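You operate a simulated robot arm through the tools that you are given. There is no shell and no other tool.

You run a simulated robot arm. Do the job below in one go: nothing can be reset, and whatever is moved stays where it is left.

Task
Heat the urn to 70 C and draw a red jug of hot water.
Fine: wait for READY, fill to the top line, stand the jug on spot No. 4, then turn the urn off; its wall is still hot. Set down upright: red jug.

It is judged by the outcome, as a careful person would: the job done as asked, and still so three seconds after it is handed in. It fails if anything else is knocked over, pushed out of place, dropped, spilled or broken.

Robot
A 7-joint arm with a two-finger parallel gripper, fixed in place. Base frame: the origin is on the floor under the middle of its stand, x ahead of it, y to its left, z up; the work surface is at about z = 0.8. Lengths are in m, angles in rad, forces in N, time in s.
With the tool pointing down near the work surface it reaches from about 0.44 to 0.92 m from the base axis. Its first joint turns from -2.496 to 2.496 rad. Payload 3 kg.
The tool frame sits at the grasp point between the pads (the TCP): z along the fingers, y along the line on which they close. The tips reach 0.03 m beyond it. Largest opening 0.094 m; finger width 0.028, thickness 0.01; the body of the gripper, 0.05 by 0.096 m, starts 0.055 m behind the TCP.
Orientation is told as [roll, pitch, yaw] about the base's x, y, z axes, in that order, counted from this pose: with the fingers straight down and closing along the base's y, the tool's x points along the base's -x, its y along +y and its z along -z.

Tools
- The arm moves only by the tool drive_tool. Its argument "motion" is a list of rows, each a list of 7 numbers: the turn, a rotation vector about the base's x, y, z in rad, then the shift along the base's x, y, z in m, then the finger opening in m, from 0 to 0.094. In form: [[rx, ry, rz, dx, dy, dz, fingers], ...]. A call has 1 to 20 rows; each row is the pose to reach, as a shift and turn from the pose commanded when the call began. Each row takes 0.2 s and may step no farther than 0.05 m and 0.15 rad from the row before; otherwise, or with a gripper value out of range, the whole call is refused. Where a pose cannot be reached the arm comes as near as it can. A force on the tool above 60 N (or 10 N above the force at the start of the call, whichever is more), or a blocked arm, ends the call early, and 0.2 s more pass. Each finger travels about 0.072 m/s and halts on what it meets, pressing with about 43 N; the grip force reading is that of the motor and also rises with nothing between the fingers. The clock runs only during rows and for 0.2 s after the last one: add rows that repeat a pose to give the fingers time. It gives the time, the measured TCP pose, the force on the tool (base axes), the opening and the grip force at its end, in the units of the frame above (readings bear some noise), with the torque about the TCP (base axes, N m) and any sound that the robot's microphone picked up.
- Cameras (640 x 400 px; columns grow to the right, rows downward): "scene" is fixed at [0.2223, -0.6393, 1.4449]; the picture's right is [0.84, -0.55, 0.00], its down [-0.25, -0.38, -0.89] and it looks along [0.49, 0.74, -0.46] (base axes); focal length 327 px, centre (320, 200). "wrist" rides on the gripper at [0.076, 0.014, -0.102] in the tool frame; the picture's right is [-0.18, 0.98, 0.00], its down [-0.75, -0.14, -0.64] and it looks along [-0.63, -0.12, 0.77] (tool axes); focal length 243 px, centre (320, 200).
- camera(camera): a new picture of that camera. No time passes.
- measure_at(camera, pixels): for up to 12 pixels [column, row] of the newest picture of that camera ("zoom" is the newest enlarged one), the place [x, y, z] in the base frame of the surface seen there, good to about 0.002 m, but the place of the scene camera against the robot may be out by one fixed shift of up to 0.012 m in any direction. No time passes.
- enlarge(camera, box): a new picture of the part [left, top, right, bottom] of that camera's present view, enlarged. No time passes.
- close_job(): hands the job in; it is judged then, once.

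Leave the gripper open and the arm clear of the work at the hand-in unless told otherwise.

The tools are called after "Emit:" as a command line: name --pt "numbers of a row" for each row, then --argument value for the rest, lists and objects as JSON in quotes. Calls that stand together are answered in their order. drive_tool: Moves the arm, as the interface text tells. Its arguments: {"type":"object","properties":{"motion":{"type":"array","items":{"type":"array","items":{"type":"number"}}}},"required":["motion"]} The other tools are called the same way: camera (camera) takes a picture; measure_at (camera, pixels) gives the place of the surface under pixels of a picture; enlarge (camera, box) takes an enlarged picture of a part of a camera's view; close_job () hands the job in.

At the start:

```text
clock: 0.0
tcp_pos: [0.442, 0.0774, 1.3075]
tool_rot: [0.001, 0.0, 0.0]
ft_force: [0.3, 0.4, 0.1]
torque: [-0.03, 0.04, 0.01]
gripper_width: 0.094
gripper_force: 0.1
```

scene: 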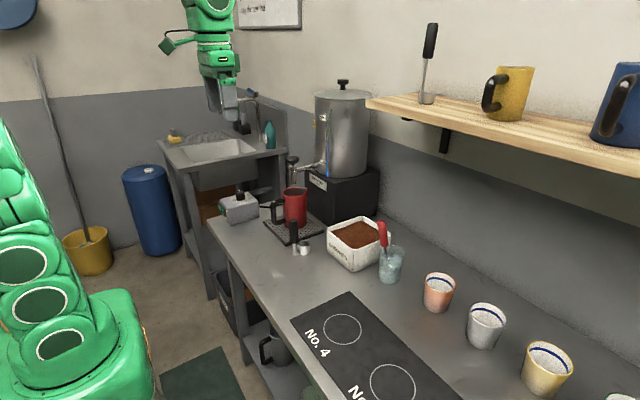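
wrist: 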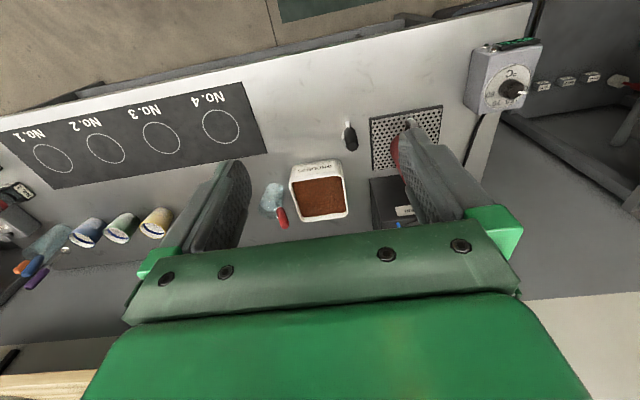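

I'll start by looking closely at the urn, the jug and the control box before moving anything.

Emit:
enlarge --camera "scene" --box '[200, 70, 400, 270]'

Emit:
enlarge --camera "wrist" --box '[340, 20, 640, 240]'

```text
2.00 times, centred on (300, 170) of scene
```

zoom: 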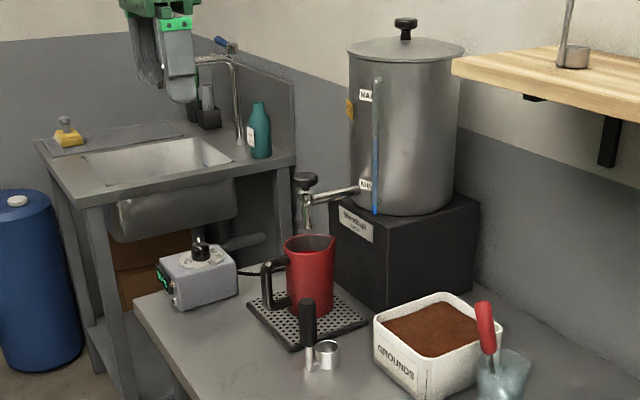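

```text
1.82 times, centred on (490, 130) of wrist
```

zoom: 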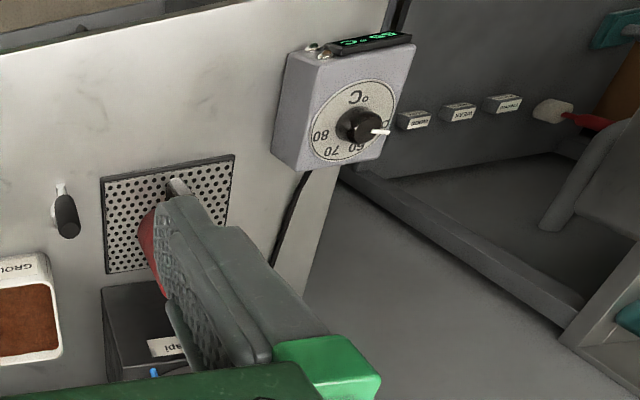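

The control box with a round °C dial sits at scene (238, 207). I'll zoom in on the dial, the display, the tap and the gauge.

Emit:
enlarge --camera "scene" --box '[214, 182, 264, 232]'

Emit:
enlarge --camera "wrist" --box '[460, 30, 560, 120]'

Emit:
enlarge --camera "scene" --box '[265, 140, 345, 250]'

Emit:
enlarge --camera "scene" --box '[300, 75, 390, 190]'

Emit:
enlarge --camera "scene" --box '[230, 0, 310, 40]'

```text
8.00 times, centred on (239, 207) of scene
```

zoom: 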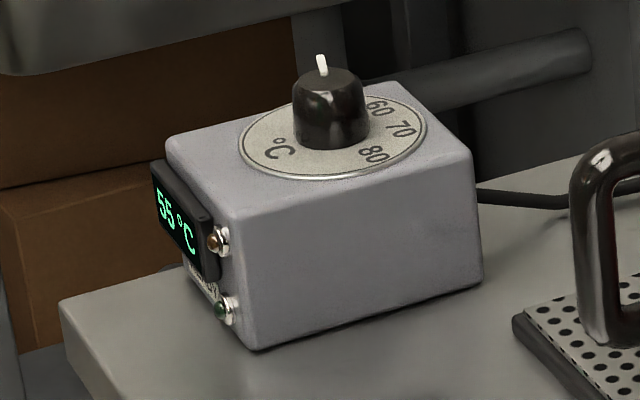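

```text
4.44 times, centred on (510, 75) of wrist
```

zoom: 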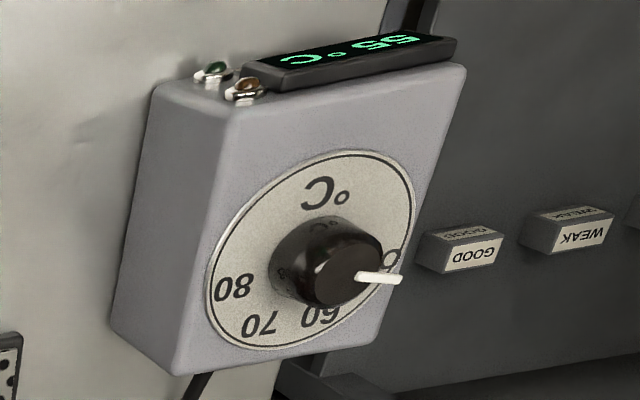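

```text
3.64 times, centred on (305, 195) of scene
```

zoom: 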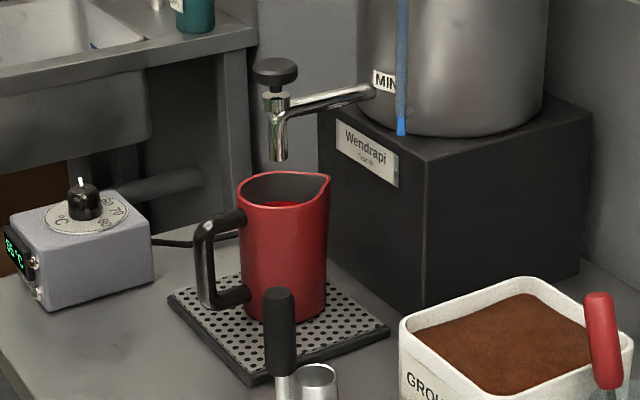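

```text
3.48 times, centred on (345, 132) of scene
```

zoom: 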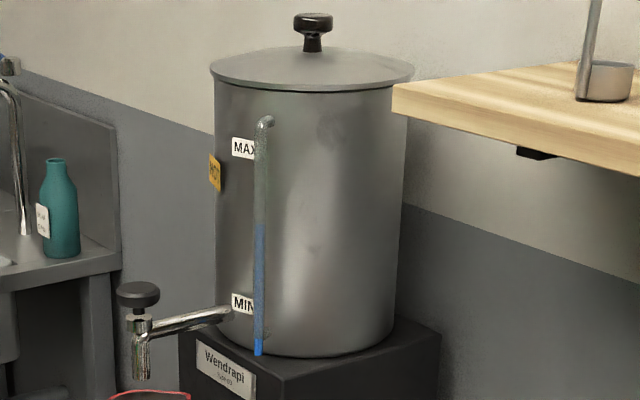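

```text
8.00 times, centred on (270, 20) of scene
```

zoom: 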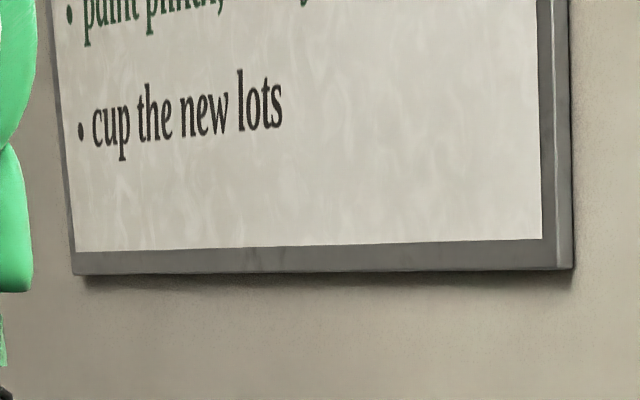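

The display reads 55 °C and the pointer is at the off end of the dial. The jug is already on the tray under the tap. Next I'll measure the dial points from the wrist view.

Emit:
enlarge --camera "wrist" --box '[460, 30, 560, 120]'

Emit:
measure_at --camera "zoom" --pixels '[[332, 275], [362, 276], [398, 281], [393, 258], [320, 317], [260, 325], [233, 287], [320, 193], [345, 197], [300, 80], [215, 70], [248, 85]]'

Emit:
measure_at --camera "scene" --pixels '[[239, 193], [293, 190], [303, 191], [275, 210], [273, 222], [293, 160], [296, 180], [292, 243], [304, 248], [342, 330], [320, 170], [290, 225]]'

```text
4.44 times, centred on (510, 75) of wrist
```

zoom: 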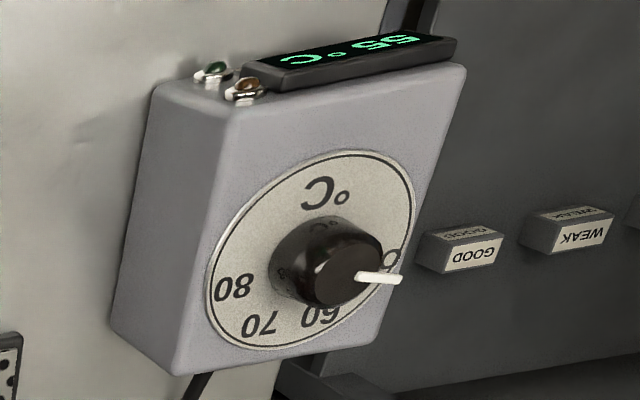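

```text
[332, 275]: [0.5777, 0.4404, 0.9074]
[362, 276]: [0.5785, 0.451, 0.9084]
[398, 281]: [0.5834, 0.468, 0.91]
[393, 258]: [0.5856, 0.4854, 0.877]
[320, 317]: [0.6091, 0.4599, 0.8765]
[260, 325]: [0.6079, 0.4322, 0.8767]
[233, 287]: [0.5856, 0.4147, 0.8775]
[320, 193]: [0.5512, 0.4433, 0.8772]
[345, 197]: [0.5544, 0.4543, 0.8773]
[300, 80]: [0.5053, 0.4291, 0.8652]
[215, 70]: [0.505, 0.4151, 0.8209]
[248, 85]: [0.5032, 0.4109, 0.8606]
```

```text
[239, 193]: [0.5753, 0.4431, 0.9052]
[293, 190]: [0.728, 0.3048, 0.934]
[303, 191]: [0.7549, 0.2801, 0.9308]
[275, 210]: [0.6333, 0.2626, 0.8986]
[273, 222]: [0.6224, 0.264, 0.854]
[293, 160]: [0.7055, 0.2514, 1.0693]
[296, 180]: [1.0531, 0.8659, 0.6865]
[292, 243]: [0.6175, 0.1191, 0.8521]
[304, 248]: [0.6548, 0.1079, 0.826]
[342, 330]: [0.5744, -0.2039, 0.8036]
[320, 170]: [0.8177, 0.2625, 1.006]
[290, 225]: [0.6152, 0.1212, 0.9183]
```

The dial face lies at z≈0.877 with its centre near (0.578, 0.447). I need a better view of the tap, the jug's inside and the dial label under the pointer. I'll move left, staying high and well clear, so the wrist camera looks down at them.

Emit:
drive_tool --pt "0 0 0 0 0.045 -0.005 0.094" --pt "0 0 0 0 0.09 -0.01 0.094" --pt "0 0 0 0 0.135 -0.015 0.094" --pt "0 0 0 0 0.18 -0.02 0.094" --pt "0 0 0 0 0.22 -0.03 0.094" --pt "0 0 0 0 0.22 -0.03 0.094"

Emit:
camera --camera "wrist"

Emit:
camera --camera "scene"

```text
clock: 1.4
tcp_pos: [0.4415, 0.2975, 1.2773]
tool_rot: [0.002, -0.001, 0.0]
ft_force: [-0.6, 0.5, 0.1]
torque: [0.01, -0.03, 0.02]
gripper_width: 0.0939
gripper_force: 0.0
```

```text
taken
```

wrist: 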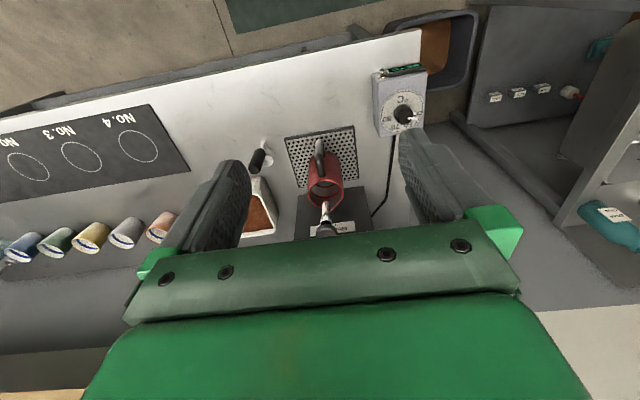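

```text
taken
```

scene: 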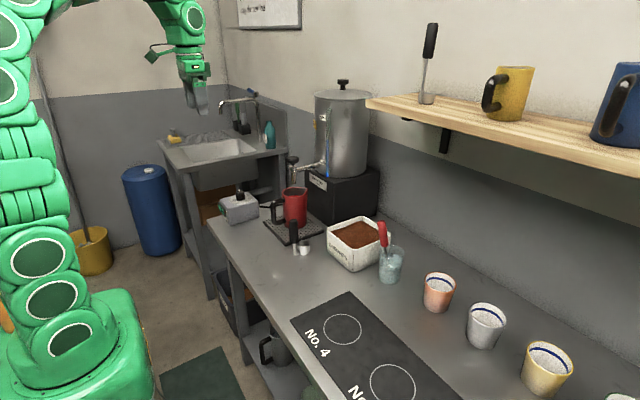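

Now I can see the jug at wrist (325, 190), the spout and tap at (325, 215–230), and the dial at (403, 112). I'll zoom in on each.

Emit:
enlarge --camera "wrist" --box '[280, 120, 380, 240]'

Emit:
enlarge --camera "wrist" --box '[368, 60, 438, 140]'

```text
3.33 times, centred on (330, 180) of wrist
```

zoom: 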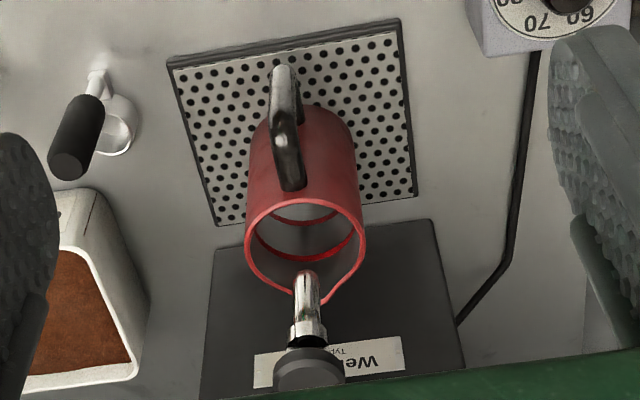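

```text
5.00 times, centred on (403, 100) of wrist
```

zoom: 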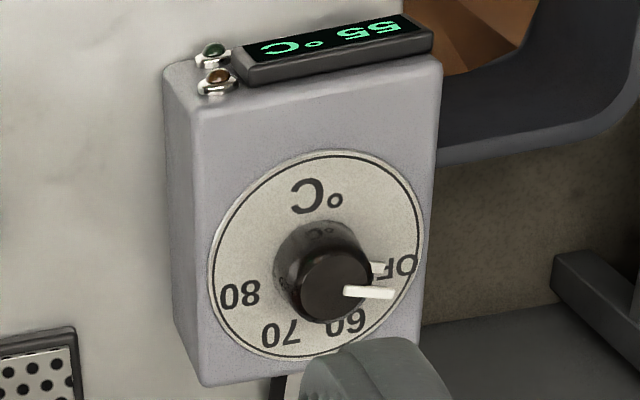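

The label under the pointer is "OFF", then 60, 70 and 80. The jug has two red lines inside. I'll measure the dial points in this zoom.

Emit:
measure_at --camera "zoom" --pixels '[[350, 292], [392, 293], [335, 285], [395, 268], [350, 320], [280, 333], [239, 295], [320, 195], [376, 268], [305, 287], [340, 250], [330, 325]]'

Emit:
measure_at --camera "wrist" --pixels '[[139, 146], [120, 146], [157, 146], [138, 131], [140, 160], [320, 146], [318, 165], [309, 190], [338, 190], [325, 180], [325, 202], [325, 222]]'

```text
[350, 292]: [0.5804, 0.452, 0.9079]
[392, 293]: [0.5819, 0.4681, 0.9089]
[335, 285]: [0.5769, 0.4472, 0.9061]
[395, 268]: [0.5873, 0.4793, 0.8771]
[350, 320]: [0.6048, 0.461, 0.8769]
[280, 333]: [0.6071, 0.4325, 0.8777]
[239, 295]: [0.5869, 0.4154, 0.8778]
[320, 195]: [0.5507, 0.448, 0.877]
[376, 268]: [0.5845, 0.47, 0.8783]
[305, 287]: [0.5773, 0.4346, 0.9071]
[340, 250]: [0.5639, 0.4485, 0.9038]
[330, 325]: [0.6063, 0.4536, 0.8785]
```

```text
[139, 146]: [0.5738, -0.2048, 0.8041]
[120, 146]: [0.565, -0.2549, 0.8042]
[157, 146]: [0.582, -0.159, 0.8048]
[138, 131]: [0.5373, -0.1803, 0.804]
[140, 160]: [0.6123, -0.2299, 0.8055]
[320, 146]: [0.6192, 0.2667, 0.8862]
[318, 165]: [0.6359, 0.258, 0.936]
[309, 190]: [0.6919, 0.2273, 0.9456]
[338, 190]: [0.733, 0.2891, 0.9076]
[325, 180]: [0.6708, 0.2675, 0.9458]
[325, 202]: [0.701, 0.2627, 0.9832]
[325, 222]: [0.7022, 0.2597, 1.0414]
```

The labels sit at about 75° (OFF), 25° (60), −25° (70) and −75° (80) around (0.5775, 0.4465). So OFF to 70 is about 100° clockwise seen from above. Next I'll measure the jug and tap in a zoom.

Emit:
enlarge --camera "wrist" --box '[295, 135, 355, 240]'

Emit:
measure_at --camera "zoom" --pixels '[[225, 260], [370, 260], [295, 200], [260, 215], [330, 205], [240, 300], [355, 310], [270, 110], [275, 40], [300, 300], [300, 330], [300, 385]]'

```text
3.81 times, centred on (325, 188) of wrist
```

zoom: 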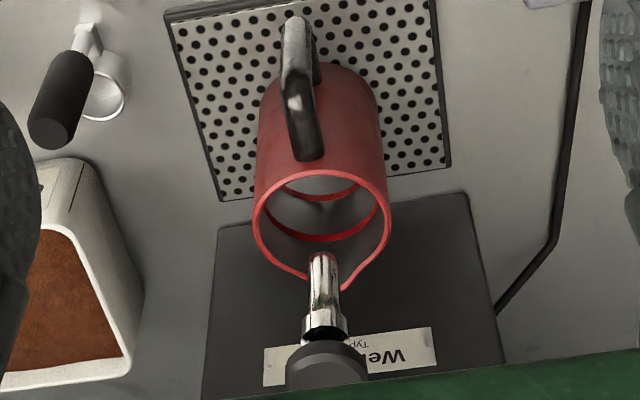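

```text
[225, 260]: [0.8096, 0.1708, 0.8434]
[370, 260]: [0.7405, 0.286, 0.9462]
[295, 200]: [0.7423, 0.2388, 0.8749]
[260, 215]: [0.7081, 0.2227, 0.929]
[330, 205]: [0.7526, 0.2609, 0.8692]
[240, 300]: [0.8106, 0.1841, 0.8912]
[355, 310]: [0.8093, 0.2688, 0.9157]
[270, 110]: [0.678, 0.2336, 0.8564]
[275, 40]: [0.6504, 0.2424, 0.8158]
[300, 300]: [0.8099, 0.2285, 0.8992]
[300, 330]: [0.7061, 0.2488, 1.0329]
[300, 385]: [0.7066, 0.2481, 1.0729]
```

The rim runs from (255, 222) to (390, 220), the near rim is at (322, 170), and the lip is at (344, 289). I'll measure those and the handle.

Emit:
measure_at --camera "zoom" --pixels '[[257, 222], [388, 220], [323, 167], [344, 287], [300, 274], [304, 155], [298, 95], [293, 35], [330, 240], [325, 375], [322, 320], [322, 260]]'

Emit:
enlarge --camera "scene" --box '[265, 145, 335, 215]'

Emit:
measure_at --camera "zoom" --pixels '[[250, 110], [250, 130], [215, 115], [285, 115], [250, 150], [250, 200], [250, 225], [330, 185], [245, 310], [345, 305], [150, 320], [140, 380]]'

```text
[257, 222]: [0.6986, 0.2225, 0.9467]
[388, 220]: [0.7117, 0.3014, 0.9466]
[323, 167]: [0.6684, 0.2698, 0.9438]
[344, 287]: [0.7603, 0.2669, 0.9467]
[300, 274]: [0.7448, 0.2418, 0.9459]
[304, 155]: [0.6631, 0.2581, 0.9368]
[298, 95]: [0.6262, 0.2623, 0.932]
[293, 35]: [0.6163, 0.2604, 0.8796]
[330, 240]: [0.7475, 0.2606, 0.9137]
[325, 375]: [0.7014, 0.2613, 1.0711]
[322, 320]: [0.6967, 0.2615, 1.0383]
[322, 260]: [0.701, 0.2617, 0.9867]
```

```text
5.71 times, centred on (300, 180) of scene
```

zoom: 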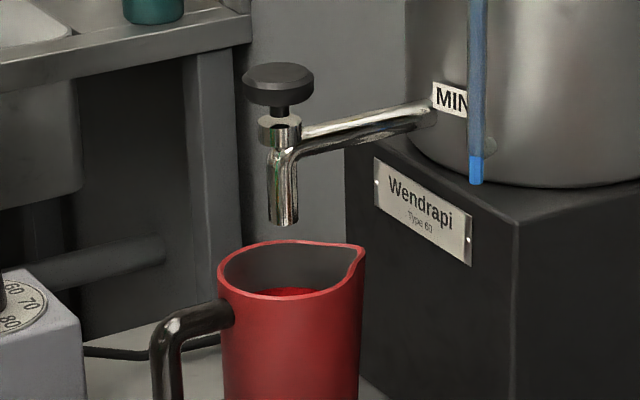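

```text
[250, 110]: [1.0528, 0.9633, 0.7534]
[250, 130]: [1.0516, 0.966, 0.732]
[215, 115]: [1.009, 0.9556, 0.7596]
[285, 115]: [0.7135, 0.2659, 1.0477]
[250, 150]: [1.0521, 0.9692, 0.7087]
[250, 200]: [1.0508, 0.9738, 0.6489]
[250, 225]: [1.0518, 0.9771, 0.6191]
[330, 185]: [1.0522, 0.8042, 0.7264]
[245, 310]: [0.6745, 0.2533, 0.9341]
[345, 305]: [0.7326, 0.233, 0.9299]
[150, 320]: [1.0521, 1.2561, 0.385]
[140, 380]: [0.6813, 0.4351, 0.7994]
```

The tap has a mushroom knob on a short stem. I'll zoom closer to judge whether it is a push or a turn type.

Emit:
enlarge --camera "scene" --box '[285, 150, 310, 185]'

Emit:
measure_at --camera "zoom" --pixels '[[290, 50], [220, 60], [360, 60], [290, 90], [290, 120], [290, 165], [290, 200], [260, 300], [300, 380], [320, 300], [350, 200], [260, 200]]'

Emit:
enlarge --camera "wrist" --box '[300, 190, 350, 250]'

```text
11.43 times, centred on (298, 168) of scene
```

zoom: 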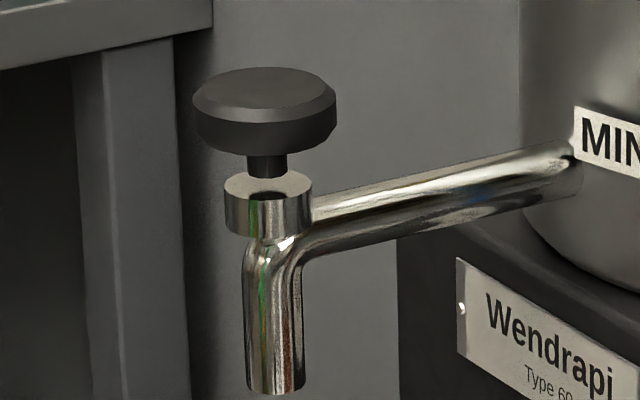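

```text
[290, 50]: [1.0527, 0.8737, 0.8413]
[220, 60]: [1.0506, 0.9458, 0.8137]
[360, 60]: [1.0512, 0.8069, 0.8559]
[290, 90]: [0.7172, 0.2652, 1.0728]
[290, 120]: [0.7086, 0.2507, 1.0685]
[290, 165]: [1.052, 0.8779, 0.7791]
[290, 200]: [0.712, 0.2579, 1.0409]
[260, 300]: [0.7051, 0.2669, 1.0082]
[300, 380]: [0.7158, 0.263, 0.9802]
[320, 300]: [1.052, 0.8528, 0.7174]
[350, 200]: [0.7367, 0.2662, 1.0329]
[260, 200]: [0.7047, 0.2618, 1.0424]
```

```text
6.67 times, centred on (325, 220) of wrist
```

zoom: 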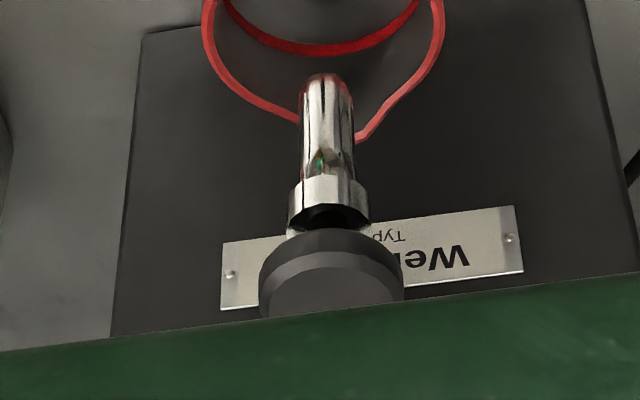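

The dial's label is confirmed. The tap looks like a push plunger, and the jug stands centred under it at about (0.706, 0.262). I'll do the dial first: move above the knob with the gripper yawed +75°, so the fingers close across the pointer and not onto it, and stop high at z=1.0.

Emit:
drive_tool --pt "0 0 0.131 0.0136 0.0149 -0.0277 0.094" --pt "0 0 0.262 0.0271 0.0298 -0.0555 0.094" --pt "0 0 0.393 0.0407 0.0447 -0.0833 0.094" --pt "0 0 0.524 0.0542 0.0596 -0.111 0.094" --pt "0 0 0.655 0.0678 0.0745 -0.1388 0.094" --pt "0 0 0.785 0.0813 0.0894 -0.1665 0.094" --pt "0 0 0.916 0.0949 0.1043 -0.1943 0.094" --pt "0 0 1.047 0.1084 0.1192 -0.222 0.094" --pt "0 0 1.178 0.122 0.1341 -0.2498 0.094" --pt "0 0 1.309 0.1355 0.149 -0.2775 0.094" --pt "0 0 1.309 0.1355 0.149 -0.2775 0.094"

Emit:
camera --camera "wrist"

Emit:
enlarge --camera "scene" --box '[190, 150, 290, 240]'

```text
clock: 3.8
tcp_pos: [0.5777, 0.4481, 0.9987]
tool_rot: [-0.002, -0.002, 1.312]
ft_force: [-0.8, -0.8, -0.4]
torque: [0.03, 0.03, -0.02]
gripper_width: 0.0939
gripper_force: 0.0
```

```text
taken
```

wrist: 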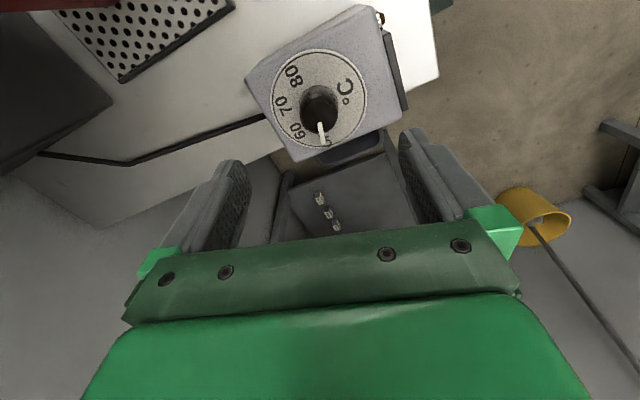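

```text
4.44 times, centred on (240, 195) of scene
```

zoom: 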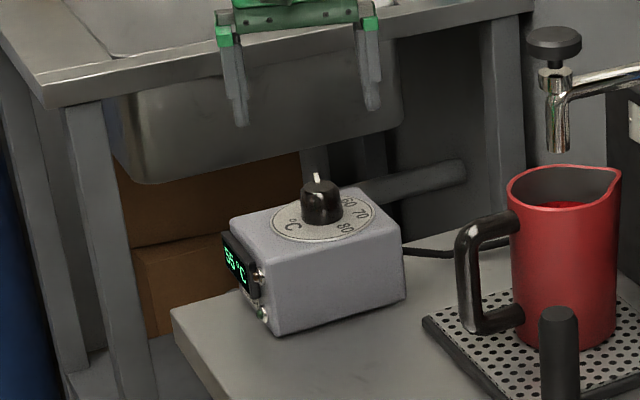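

I'm above the knob. I'll verify the knob's location from this closer wrist view.

Emit:
enlarge --camera "wrist" --box '[270, 50, 370, 160]'

Emit:
measure_at --camera "zoom" --pixels '[[320, 180], [300, 190], [340, 190], [320, 160], [325, 240], [285, 195], [345, 210], [240, 115], [215, 175], [255, 285], [335, 310], [400, 150]]'

```text
3.64 times, centred on (320, 105) of wrist
```

zoom: 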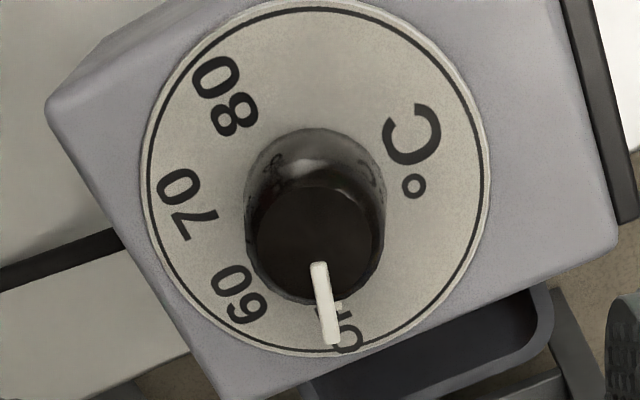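

```text
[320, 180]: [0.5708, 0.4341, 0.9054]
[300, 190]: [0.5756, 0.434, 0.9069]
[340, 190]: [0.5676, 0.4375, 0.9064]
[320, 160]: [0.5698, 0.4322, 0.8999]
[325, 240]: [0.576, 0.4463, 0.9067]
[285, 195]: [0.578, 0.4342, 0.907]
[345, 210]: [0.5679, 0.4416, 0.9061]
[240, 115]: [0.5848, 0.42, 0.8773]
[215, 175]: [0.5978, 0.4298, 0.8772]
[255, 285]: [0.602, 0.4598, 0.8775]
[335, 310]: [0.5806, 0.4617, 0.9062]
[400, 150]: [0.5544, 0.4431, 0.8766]
```

The knob centre is (0.5775, 0.446), directly under the tool. I'll lower to z≈0.912, so the tips sit 5 mm above the dial face, and close on the knob.

Emit:
drive_tool --pt "0 0 0 0 0 -0.04 0.094" --pt "0 0 0 0 0 -0.07 0.094" --pt "0 0 0 0 0 -0.087 0.094" --pt "0 0 0 0 0 -0.087 0.08" --pt "0 0 0 0 0 -0.087 0.06" --pt "0 0 0 0 0 -0.087 0.04" --pt "0 0 0 0 0 -0.087 0.02" --pt "0 0 0 0 0 -0.087 0.02" --pt "0 0 0 0 0 -0.087 0.02"

Emit:
camera --camera "wrist"

Emit:
enlarge --camera "scene" --box '[190, 150, 290, 240]'

```text
clock: 5.8
tcp_pos: [0.5782, 0.4466, 0.9129]
tool_rot: [-0.002, -0.002, 1.31]
ft_force: [5.1, -2.3, 4.2]
torque: [0.24, -0.18, 0.0]
gripper_width: 0.0349
gripper_force: 44.7
```

```text
taken
```

wrist: 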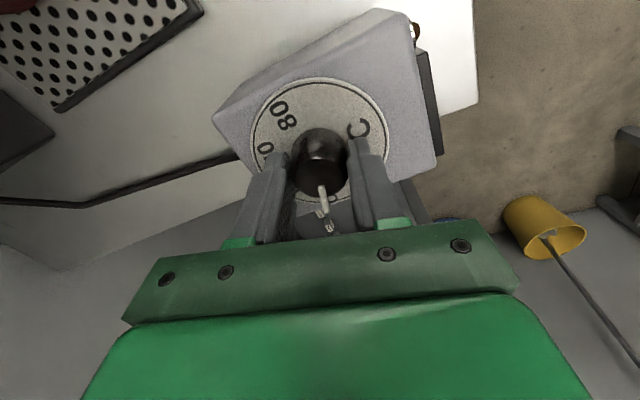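

```text
4.44 times, centred on (240, 195) of scene
```

zoom: 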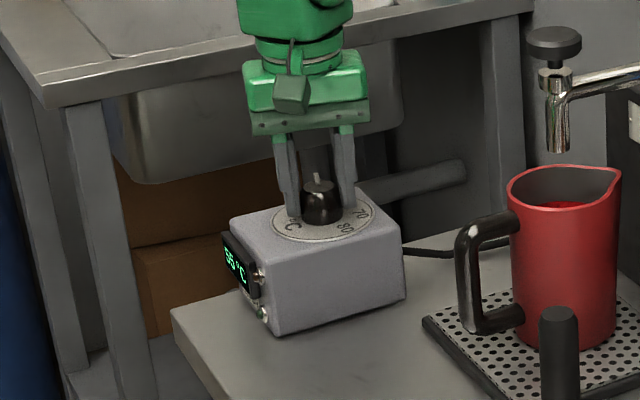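

The knob is gripped with an opening of 0.035 m and only light side forces. Now I'll turn it about 100° clockwise seen from above, towards 70.

Emit:
drive_tool --pt "0 0 -0.1 0 0 -0.087 0.02" --pt "0 0 -0.2 0 0 -0.087 0.02"

```text
refused: row 1 steps farther than a row can; nothing moved
```

The shifts count from the present pose, so dz must be 0. Sending it again with that fixed.

Emit:
drive_tool --pt "0 0 -0.1 0 0 0 0.02" --pt "0 0 -0.2 0 0 0 0.02" --pt "0 0 -0.3 0 0 0 0.02" --pt "0 0 -0.4 0 0 0 0.02" --pt "0 0 -0.5 0 0 0 0.02" --pt "0 0 -0.6 0 0 0 0.02"

Emit:
camera --camera "wrist"

Emit:
enlarge --camera "scene" --box '[190, 150, 290, 240]'

```text
clock: 7.2
tcp_pos: [0.5785, 0.4461, 0.9125]
tool_rot: [0.001, -0.001, 0.708]
ft_force: [32.7, -4.0, -15.4]
torque: [0.14, -0.98, 0.04]
gripper_width: 0.0352
gripper_force: 44.7
```

```text
taken
```

wrist: 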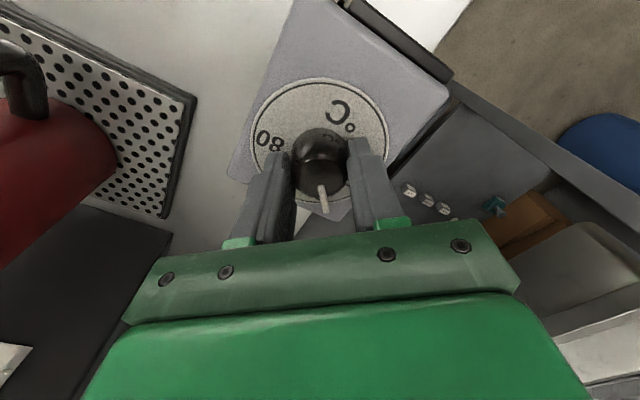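

```text
4.44 times, centred on (240, 195) of scene
```

zoom: 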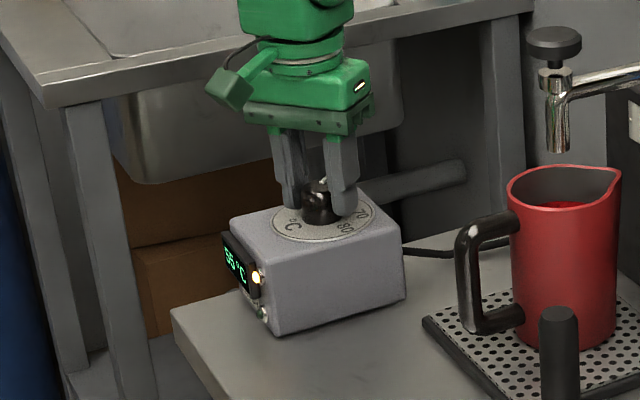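

The knob is following and the amber heating lamp has come on. There is a 33 N side force in +x, so my turning axis is slightly off the knob's axis. I'll shift 1.5 mm along that force to relieve it.

Emit:
drive_tool --pt "0 0 0 0.0007 0 0 0.02" --pt "0 0 0 0.0015 0 0 0.02"

```text
clock: 7.8
tcp_pos: [0.5785, 0.446, 0.9117]
tool_rot: [0.0, 0.001, 0.708]
ft_force: [8.3, -16.9, -3.2]
torque: [-0.42, -0.43, 0.0]
gripper_width: 0.0351
gripper_force: 44.9
```

The x force has dropped to 8 N and y is now −17 N. I'll trim slightly in y and carry on turning in smaller batches.

Emit:
drive_tool --pt "0 0 0 0.0004 -0.0008 0 0.02" --pt "0 0 -0.1 0.0004 -0.0008 0 0.02" --pt "0 0 -0.2 0.0004 -0.0008 0 0.02" --pt "0 0 -0.3 0.0004 -0.0008 0 0.02" --pt "0 0 -0.4 0.0004 -0.0008 0 0.02"

```text
clock: 9.0
tcp_pos: [0.5779, 0.4461, 0.9128]
tool_rot: [0.0, 0.0, 0.307]
ft_force: [-17.1, -18.0, 1.4]
torque: [-0.71, 1.12, 0.03]
gripper_width: 0.035
gripper_force: 45.3
```

The forces are still modest at −17 and −18 N. I'll trim −1 mm in x and −0.8 mm in y, then continue turning.

Emit:
drive_tool --pt "0 0 0 -0.001 -0.0008 0 0.02" --pt "0 0 -0.1 -0.001 -0.0008 0 0.02" --pt "0 0 -0.2 -0.001 -0.0008 0 0.02" --pt "0 0 -0.3 -0.001 -0.0008 0 0.02" --pt "0 0 -0.4 -0.001 -0.0008 0 0.02"

Emit:
camera --camera "wrist"

Emit:
enlarge --camera "scene" --box '[190, 150, 290, 240]'

```text
clock: 10.2
tcp_pos: [0.5789, 0.4457, 0.9127]
tool_rot: [0.001, 0.001, -0.091]
ft_force: [4.3, -2.5, -16.9]
torque: [-0.18, -0.59, 0.02]
gripper_width: 0.0347
gripper_force: 45.0
```

```text
taken
```

wrist: 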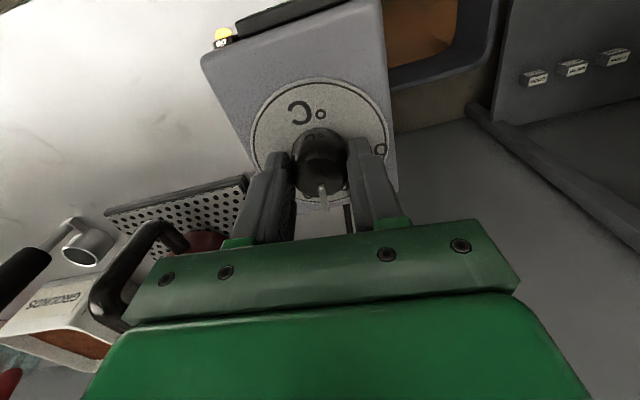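

```text
4.44 times, centred on (240, 195) of scene
```

zoom: 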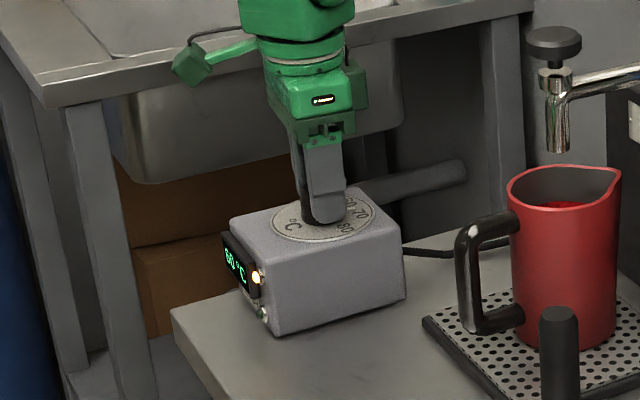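

The display already reads 60 °C, so the urn is heating. The knob has turned about 80°, and about 21° more is needed for 70.

Emit:
drive_tool --pt "0 0 -0.1 0 0 0 0.02" --pt "0 0 -0.2 0 0 0 0.02" --pt "0 0 -0.3 0 0 0 0.02" --pt "0 0 -0.37 0 0 0 0.02" --pt "0 0 -0.37 0 0 0 0.02"

Emit:
camera --camera "wrist"

Emit:
enlarge --camera "scene" --box '[214, 177, 264, 227]'

```text
clock: 11.4
tcp_pos: [0.5785, 0.4448, 0.9124]
tool_rot: [0.003, 0.0, -0.46]
ft_force: [4.4, -9.2, 0.0]
torque: [-0.36, -0.1, 0.02]
gripper_width: 0.0348
gripper_force: 45.2
```

```text
taken
```

wrist: 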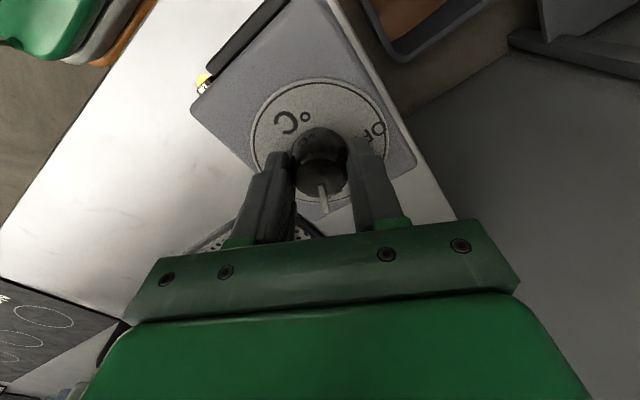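

```text
8.00 times, centred on (239, 202) of scene
```

zoom: 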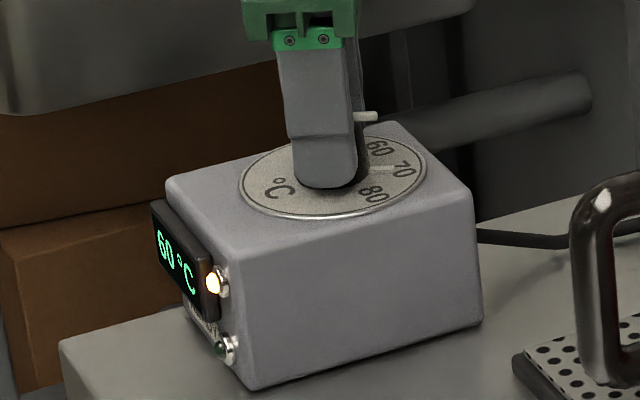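

The knob has turned about 101° in total. I'll open the fingers, rise clear and check where the pointer ended up.

Emit:
drive_tool --pt "0 0 0 0 0 0 0.05" --pt "0 0 0 0 0 0 0.08" --pt "0 0 0 0 0 0 0.094" --pt "0 0 0 0 0 0.0 0.094" --pt "0 0 0 0 0 0.04 0.094" --pt "0 0 0 0 0 0.08 0.094" --pt "0 0 0 0 0 0.12 0.094" --pt "0 0 0 0 0 0.12 0.094"

Emit:
camera --camera "wrist"

Emit:
enlarge --camera "scene" --box '[214, 177, 264, 227]'

```text
clock: 13.2
tcp_pos: [0.5758, 0.4435, 1.0317]
tool_rot: [0.001, 0.0, -0.461]
ft_force: [0.3, -0.1, -0.1]
torque: [0.0, -0.01, -0.01]
gripper_width: 0.0941
gripper_force: 0.0
```

```text
taken
```

wrist: 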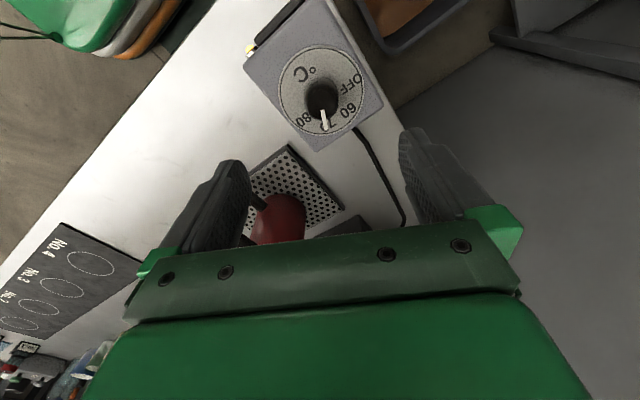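

```text
8.00 times, centred on (239, 202) of scene
```

zoom: 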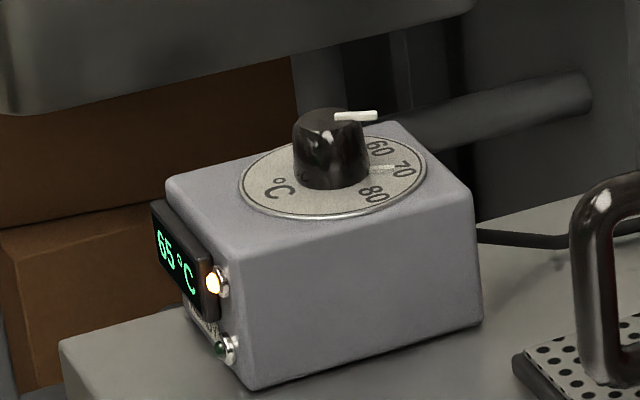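

The display reads 65 °C and the pointer seems to be on 70. I'll zoom in to verify.

Emit:
enlarge --camera "wrist" --box '[270, 30, 380, 150]'

Emit:
measure_at --camera "zoom" --pixels '[[330, 230], [335, 285], [322, 195], [330, 310], [400, 260], [278, 300], [425, 165], [250, 145]]'

```text
3.33 times, centred on (325, 90) of wrist
```

zoom: 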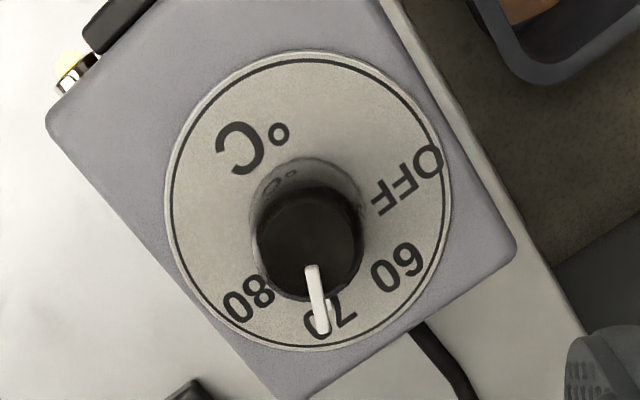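

```text
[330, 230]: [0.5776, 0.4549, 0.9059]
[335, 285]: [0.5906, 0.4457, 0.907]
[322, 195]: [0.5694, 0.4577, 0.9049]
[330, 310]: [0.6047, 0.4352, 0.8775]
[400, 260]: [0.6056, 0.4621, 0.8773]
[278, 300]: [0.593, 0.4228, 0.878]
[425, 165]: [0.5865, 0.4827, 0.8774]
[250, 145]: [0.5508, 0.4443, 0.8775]
```

Emit:
measure_at --camera "zoom" --pixels '[[310, 270], [316, 295], [321, 325], [400, 268], [330, 315], [247, 298], [408, 180], [308, 245], [258, 245], [362, 235]]'

```text
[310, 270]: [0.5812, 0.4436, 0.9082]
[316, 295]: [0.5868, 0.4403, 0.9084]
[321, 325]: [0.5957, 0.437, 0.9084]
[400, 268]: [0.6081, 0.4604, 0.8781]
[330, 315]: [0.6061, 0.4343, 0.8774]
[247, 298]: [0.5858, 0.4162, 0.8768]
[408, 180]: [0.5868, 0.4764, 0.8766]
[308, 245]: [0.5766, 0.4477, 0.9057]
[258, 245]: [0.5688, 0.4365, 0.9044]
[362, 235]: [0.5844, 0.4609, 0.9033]
```

The pointer is at about −25°, right on 70. While it heats, I'll measure the tap knob and the urn wall for clearance, then go above the tap.

Emit:
camera --camera "scene"

Emit:
measure_at --camera "scene" --pixels '[[320, 110], [330, 140], [345, 165], [360, 130], [343, 83], [322, 170], [318, 115], [370, 102], [294, 158], [289, 157], [298, 157], [340, 92]]'

```text
taken
```

scene: 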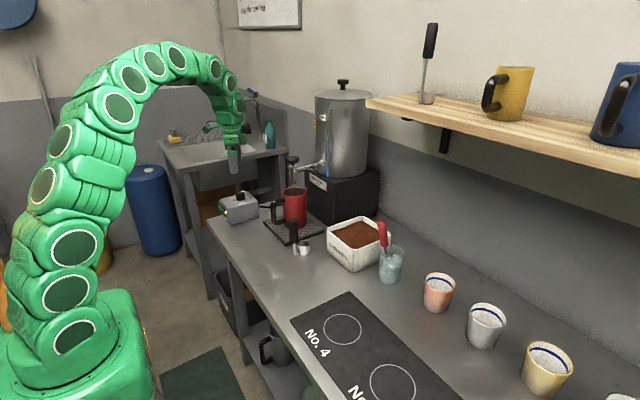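

```text
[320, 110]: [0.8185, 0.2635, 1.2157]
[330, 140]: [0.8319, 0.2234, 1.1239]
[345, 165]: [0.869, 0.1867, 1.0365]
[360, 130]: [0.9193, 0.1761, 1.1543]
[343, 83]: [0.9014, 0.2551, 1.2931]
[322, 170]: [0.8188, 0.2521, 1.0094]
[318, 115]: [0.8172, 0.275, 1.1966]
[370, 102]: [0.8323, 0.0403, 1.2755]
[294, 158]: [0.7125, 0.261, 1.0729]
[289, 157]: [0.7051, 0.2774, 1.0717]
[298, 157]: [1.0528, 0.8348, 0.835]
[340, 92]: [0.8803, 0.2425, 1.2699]
```

The urn wall's front is at x≈0.82 and the tap axis is near (0.711, 0.262), with the knob top at z≈1.075. I'll rise and move above the tap, staying at z=1.2 and straightening the yaw to 0.

Emit:
drive_tool --pt "0 0 0.115 0 0 0.042 0.08" --pt "0 0 0.23 0 0 0.084 0.06" --pt "0 0 0.345 0 0 0.126 0.04" --pt "0 0 0.46 0 0 0.167 0.02" --pt "0 0 0.46 0.026 -0.0366 0.167 0.0" --pt "0 0 0.46 0.0527 -0.0731 0.167 0.0" --pt "0 0 0.46 0.079 -0.1097 0.167 0.0" --pt "0 0 0.46 0.105 -0.1462 0.167 0.0" --pt "0 0 0.46 0.1316 -0.1828 0.167 0.0" --pt "0 0 0.46 0.1316 -0.1828 0.167 0.0"

Emit:
camera --camera "wrist"

Emit:
camera --camera "scene"

Emit:
enlarge --camera "scene" --box '[214, 120, 334, 230]'

```text
clock: 15.4
tcp_pos: [0.7101, 0.2602, 1.2014]
tool_rot: [-0.001, 0.0, 0.001]
ft_force: [0.3, -0.8, -0.2]
torque: [0.02, 0.02, 0.01]
gripper_width: 0.0
gripper_force: 33.3
```

```text
taken
```

wrist: 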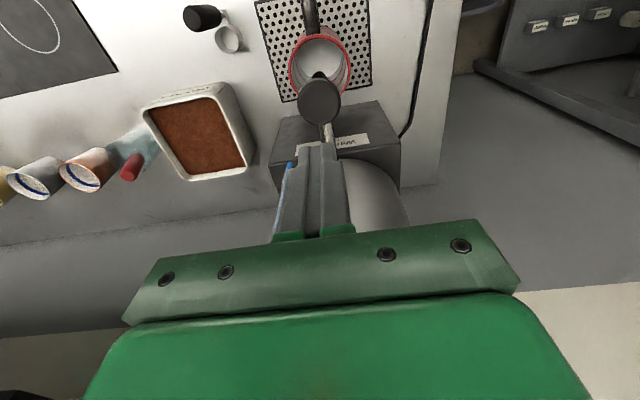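

```text
taken
```

scene: 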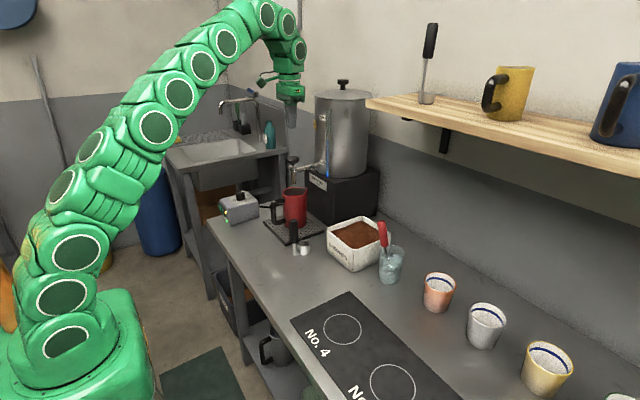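

```text
3.64 times, centred on (274, 175) of scene
```

zoom: 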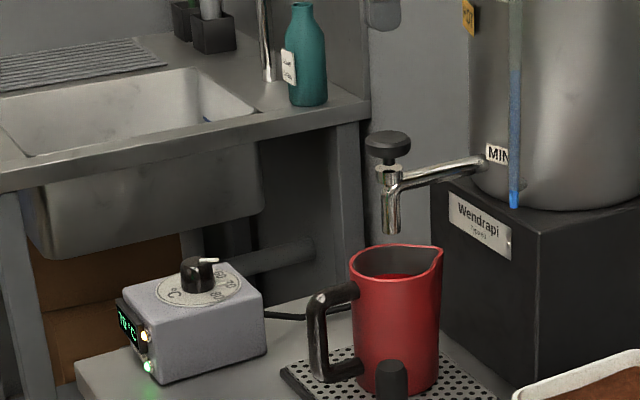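

The display seems to read 70 °C with a green lamp lit. I'll zoom in to confirm it says READY.

Emit:
enlarge --camera "scene" --box '[216, 195, 251, 230]'

Emit:
enlarge --camera "wrist" --box '[280, 20, 360, 150]'

Emit:
measure_at --camera "zoom" --pixels '[[320, 240], [260, 240], [378, 240], [320, 290], [320, 185], [230, 140], [405, 140], [310, 75], [320, 120]]'

```text
11.43 times, centred on (234, 212) of scene
```

zoom: 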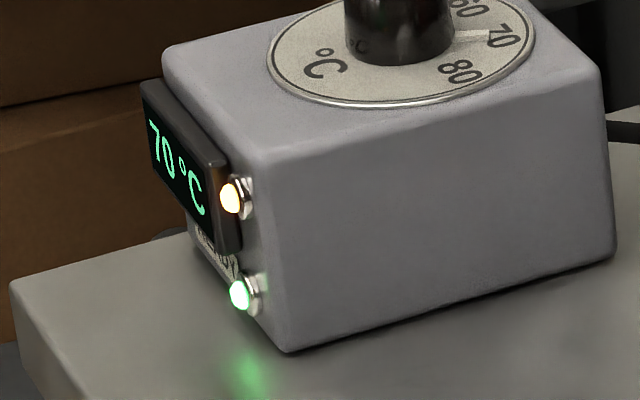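

```text
3.08 times, centred on (320, 85) of wrist
```

zoom: 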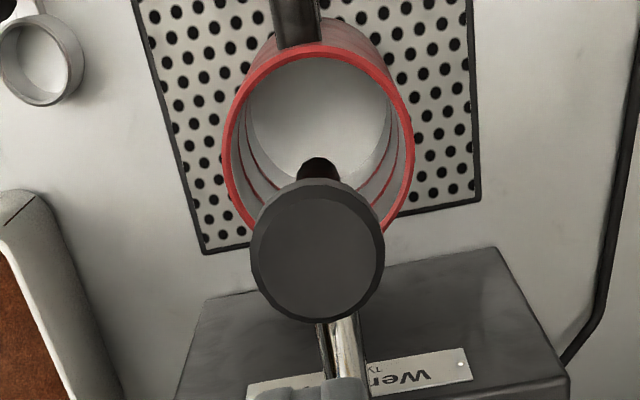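

```text
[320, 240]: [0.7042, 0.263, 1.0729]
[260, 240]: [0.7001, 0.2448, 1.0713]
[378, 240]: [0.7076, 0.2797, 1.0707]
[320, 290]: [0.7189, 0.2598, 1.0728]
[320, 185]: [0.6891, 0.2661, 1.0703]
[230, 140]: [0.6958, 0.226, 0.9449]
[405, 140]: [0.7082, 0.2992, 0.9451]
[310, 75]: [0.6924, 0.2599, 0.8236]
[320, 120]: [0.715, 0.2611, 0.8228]
```

The green lamp is lit and the display shows 70 °C. I'll read the label beside the lamp.

Emit:
enlarge --camera "scene" --box '[228, 210, 242, 224]'

Emit:
enlarge --camera "scene" --box '[280, 180, 315, 215]'

Emit:
measure_at --camera "zoom" --pixels '[[280, 100], [280, 160], [280, 175], [280, 130], [200, 150], [350, 130]]'

```text
16.00 times, centred on (235, 217) of scene
```

zoom: 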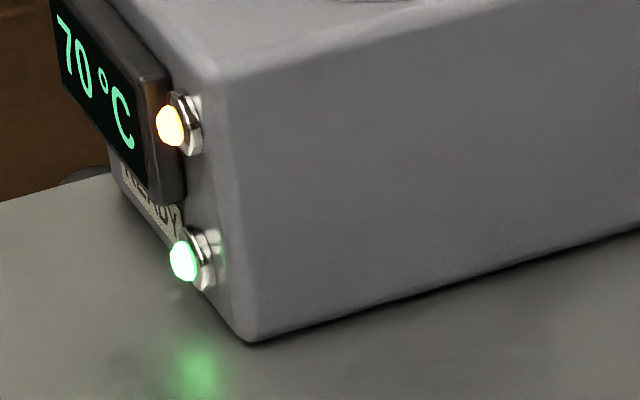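

```text
11.43 times, centred on (298, 198) of scene
```

zoom: 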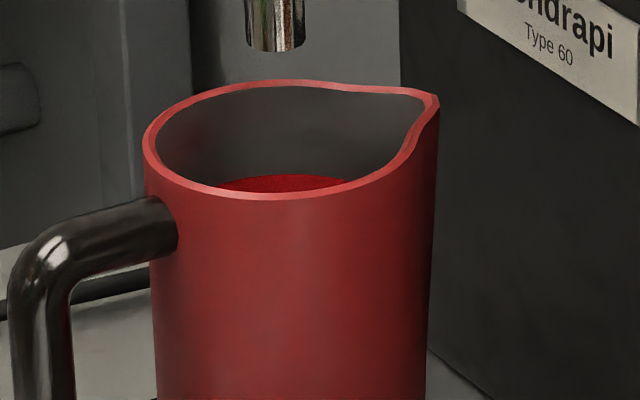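

```text
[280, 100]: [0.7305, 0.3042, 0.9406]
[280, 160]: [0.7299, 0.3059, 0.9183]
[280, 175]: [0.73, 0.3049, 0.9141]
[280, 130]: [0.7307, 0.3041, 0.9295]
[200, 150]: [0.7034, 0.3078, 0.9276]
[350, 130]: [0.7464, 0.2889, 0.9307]
```

The green lamp is labelled READY and it is lit. Next I'll find the jug's inner lines precisely with a zoom from above.

Emit:
enlarge --camera "wrist" --box '[285, 30, 355, 100]'

Emit:
measure_at --camera "zoom" --pixels '[[187, 240], [205, 240], [200, 270], [225, 270], [215, 300], [230, 300], [450, 240], [435, 240], [425, 270], [410, 290], [300, 200], [175, 240]]'

```text
5.71 times, centred on (320, 65) of wrist
```

zoom: 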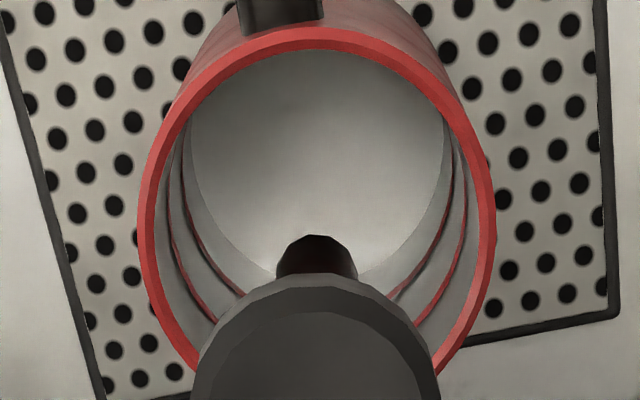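

```text
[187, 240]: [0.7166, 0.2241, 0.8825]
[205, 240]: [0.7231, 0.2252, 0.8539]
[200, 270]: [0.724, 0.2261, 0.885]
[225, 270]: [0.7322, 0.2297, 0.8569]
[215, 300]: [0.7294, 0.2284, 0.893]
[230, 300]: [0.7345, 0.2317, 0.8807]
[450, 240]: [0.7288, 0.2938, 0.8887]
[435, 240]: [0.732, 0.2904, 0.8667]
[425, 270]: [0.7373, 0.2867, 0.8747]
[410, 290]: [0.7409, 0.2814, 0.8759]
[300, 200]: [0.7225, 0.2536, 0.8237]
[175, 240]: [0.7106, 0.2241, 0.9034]
```

Emit:
enlarge --camera "wrist" --box '[295, 55, 325, 85]'

Emit:
measure_at --camera "zoom" --pixels '[[160, 200], [170, 200], [180, 200], [190, 200], [200, 200], [210, 200], [220, 200], [230, 200], [240, 200], [250, 200], [260, 200], [270, 200]]'

```text
13.33 times, centred on (310, 70) of wrist
```

zoom: 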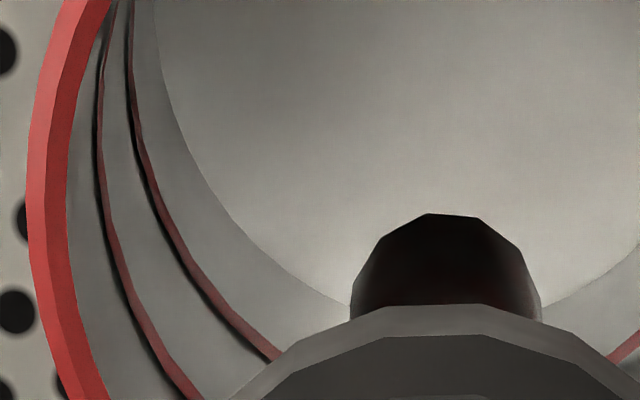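

```text
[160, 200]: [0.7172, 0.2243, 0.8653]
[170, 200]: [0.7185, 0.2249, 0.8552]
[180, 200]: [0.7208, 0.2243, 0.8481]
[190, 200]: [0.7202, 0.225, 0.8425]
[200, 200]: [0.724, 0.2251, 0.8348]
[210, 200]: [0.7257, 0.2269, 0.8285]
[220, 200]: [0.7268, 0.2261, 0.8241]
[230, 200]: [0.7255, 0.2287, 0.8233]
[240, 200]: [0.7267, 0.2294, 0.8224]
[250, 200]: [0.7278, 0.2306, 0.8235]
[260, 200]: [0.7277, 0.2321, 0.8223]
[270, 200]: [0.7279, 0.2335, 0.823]
```

Emit:
measure_at --camera "zoom" --pixels '[[104, 200], [110, 200], [100, 170], [126, 280], [150, 340], [158, 200], [164, 200], [150, 170], [200, 270], [230, 310], [60, 200], [80, 200]]'

```text
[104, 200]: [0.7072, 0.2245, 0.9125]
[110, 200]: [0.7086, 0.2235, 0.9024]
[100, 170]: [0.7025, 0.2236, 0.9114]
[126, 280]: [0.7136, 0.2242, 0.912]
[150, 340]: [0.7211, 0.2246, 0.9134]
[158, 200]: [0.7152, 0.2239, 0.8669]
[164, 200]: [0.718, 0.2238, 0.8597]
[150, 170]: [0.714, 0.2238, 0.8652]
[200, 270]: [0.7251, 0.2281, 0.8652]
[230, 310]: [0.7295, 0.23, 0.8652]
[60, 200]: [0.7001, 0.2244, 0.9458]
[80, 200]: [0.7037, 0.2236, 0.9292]
```

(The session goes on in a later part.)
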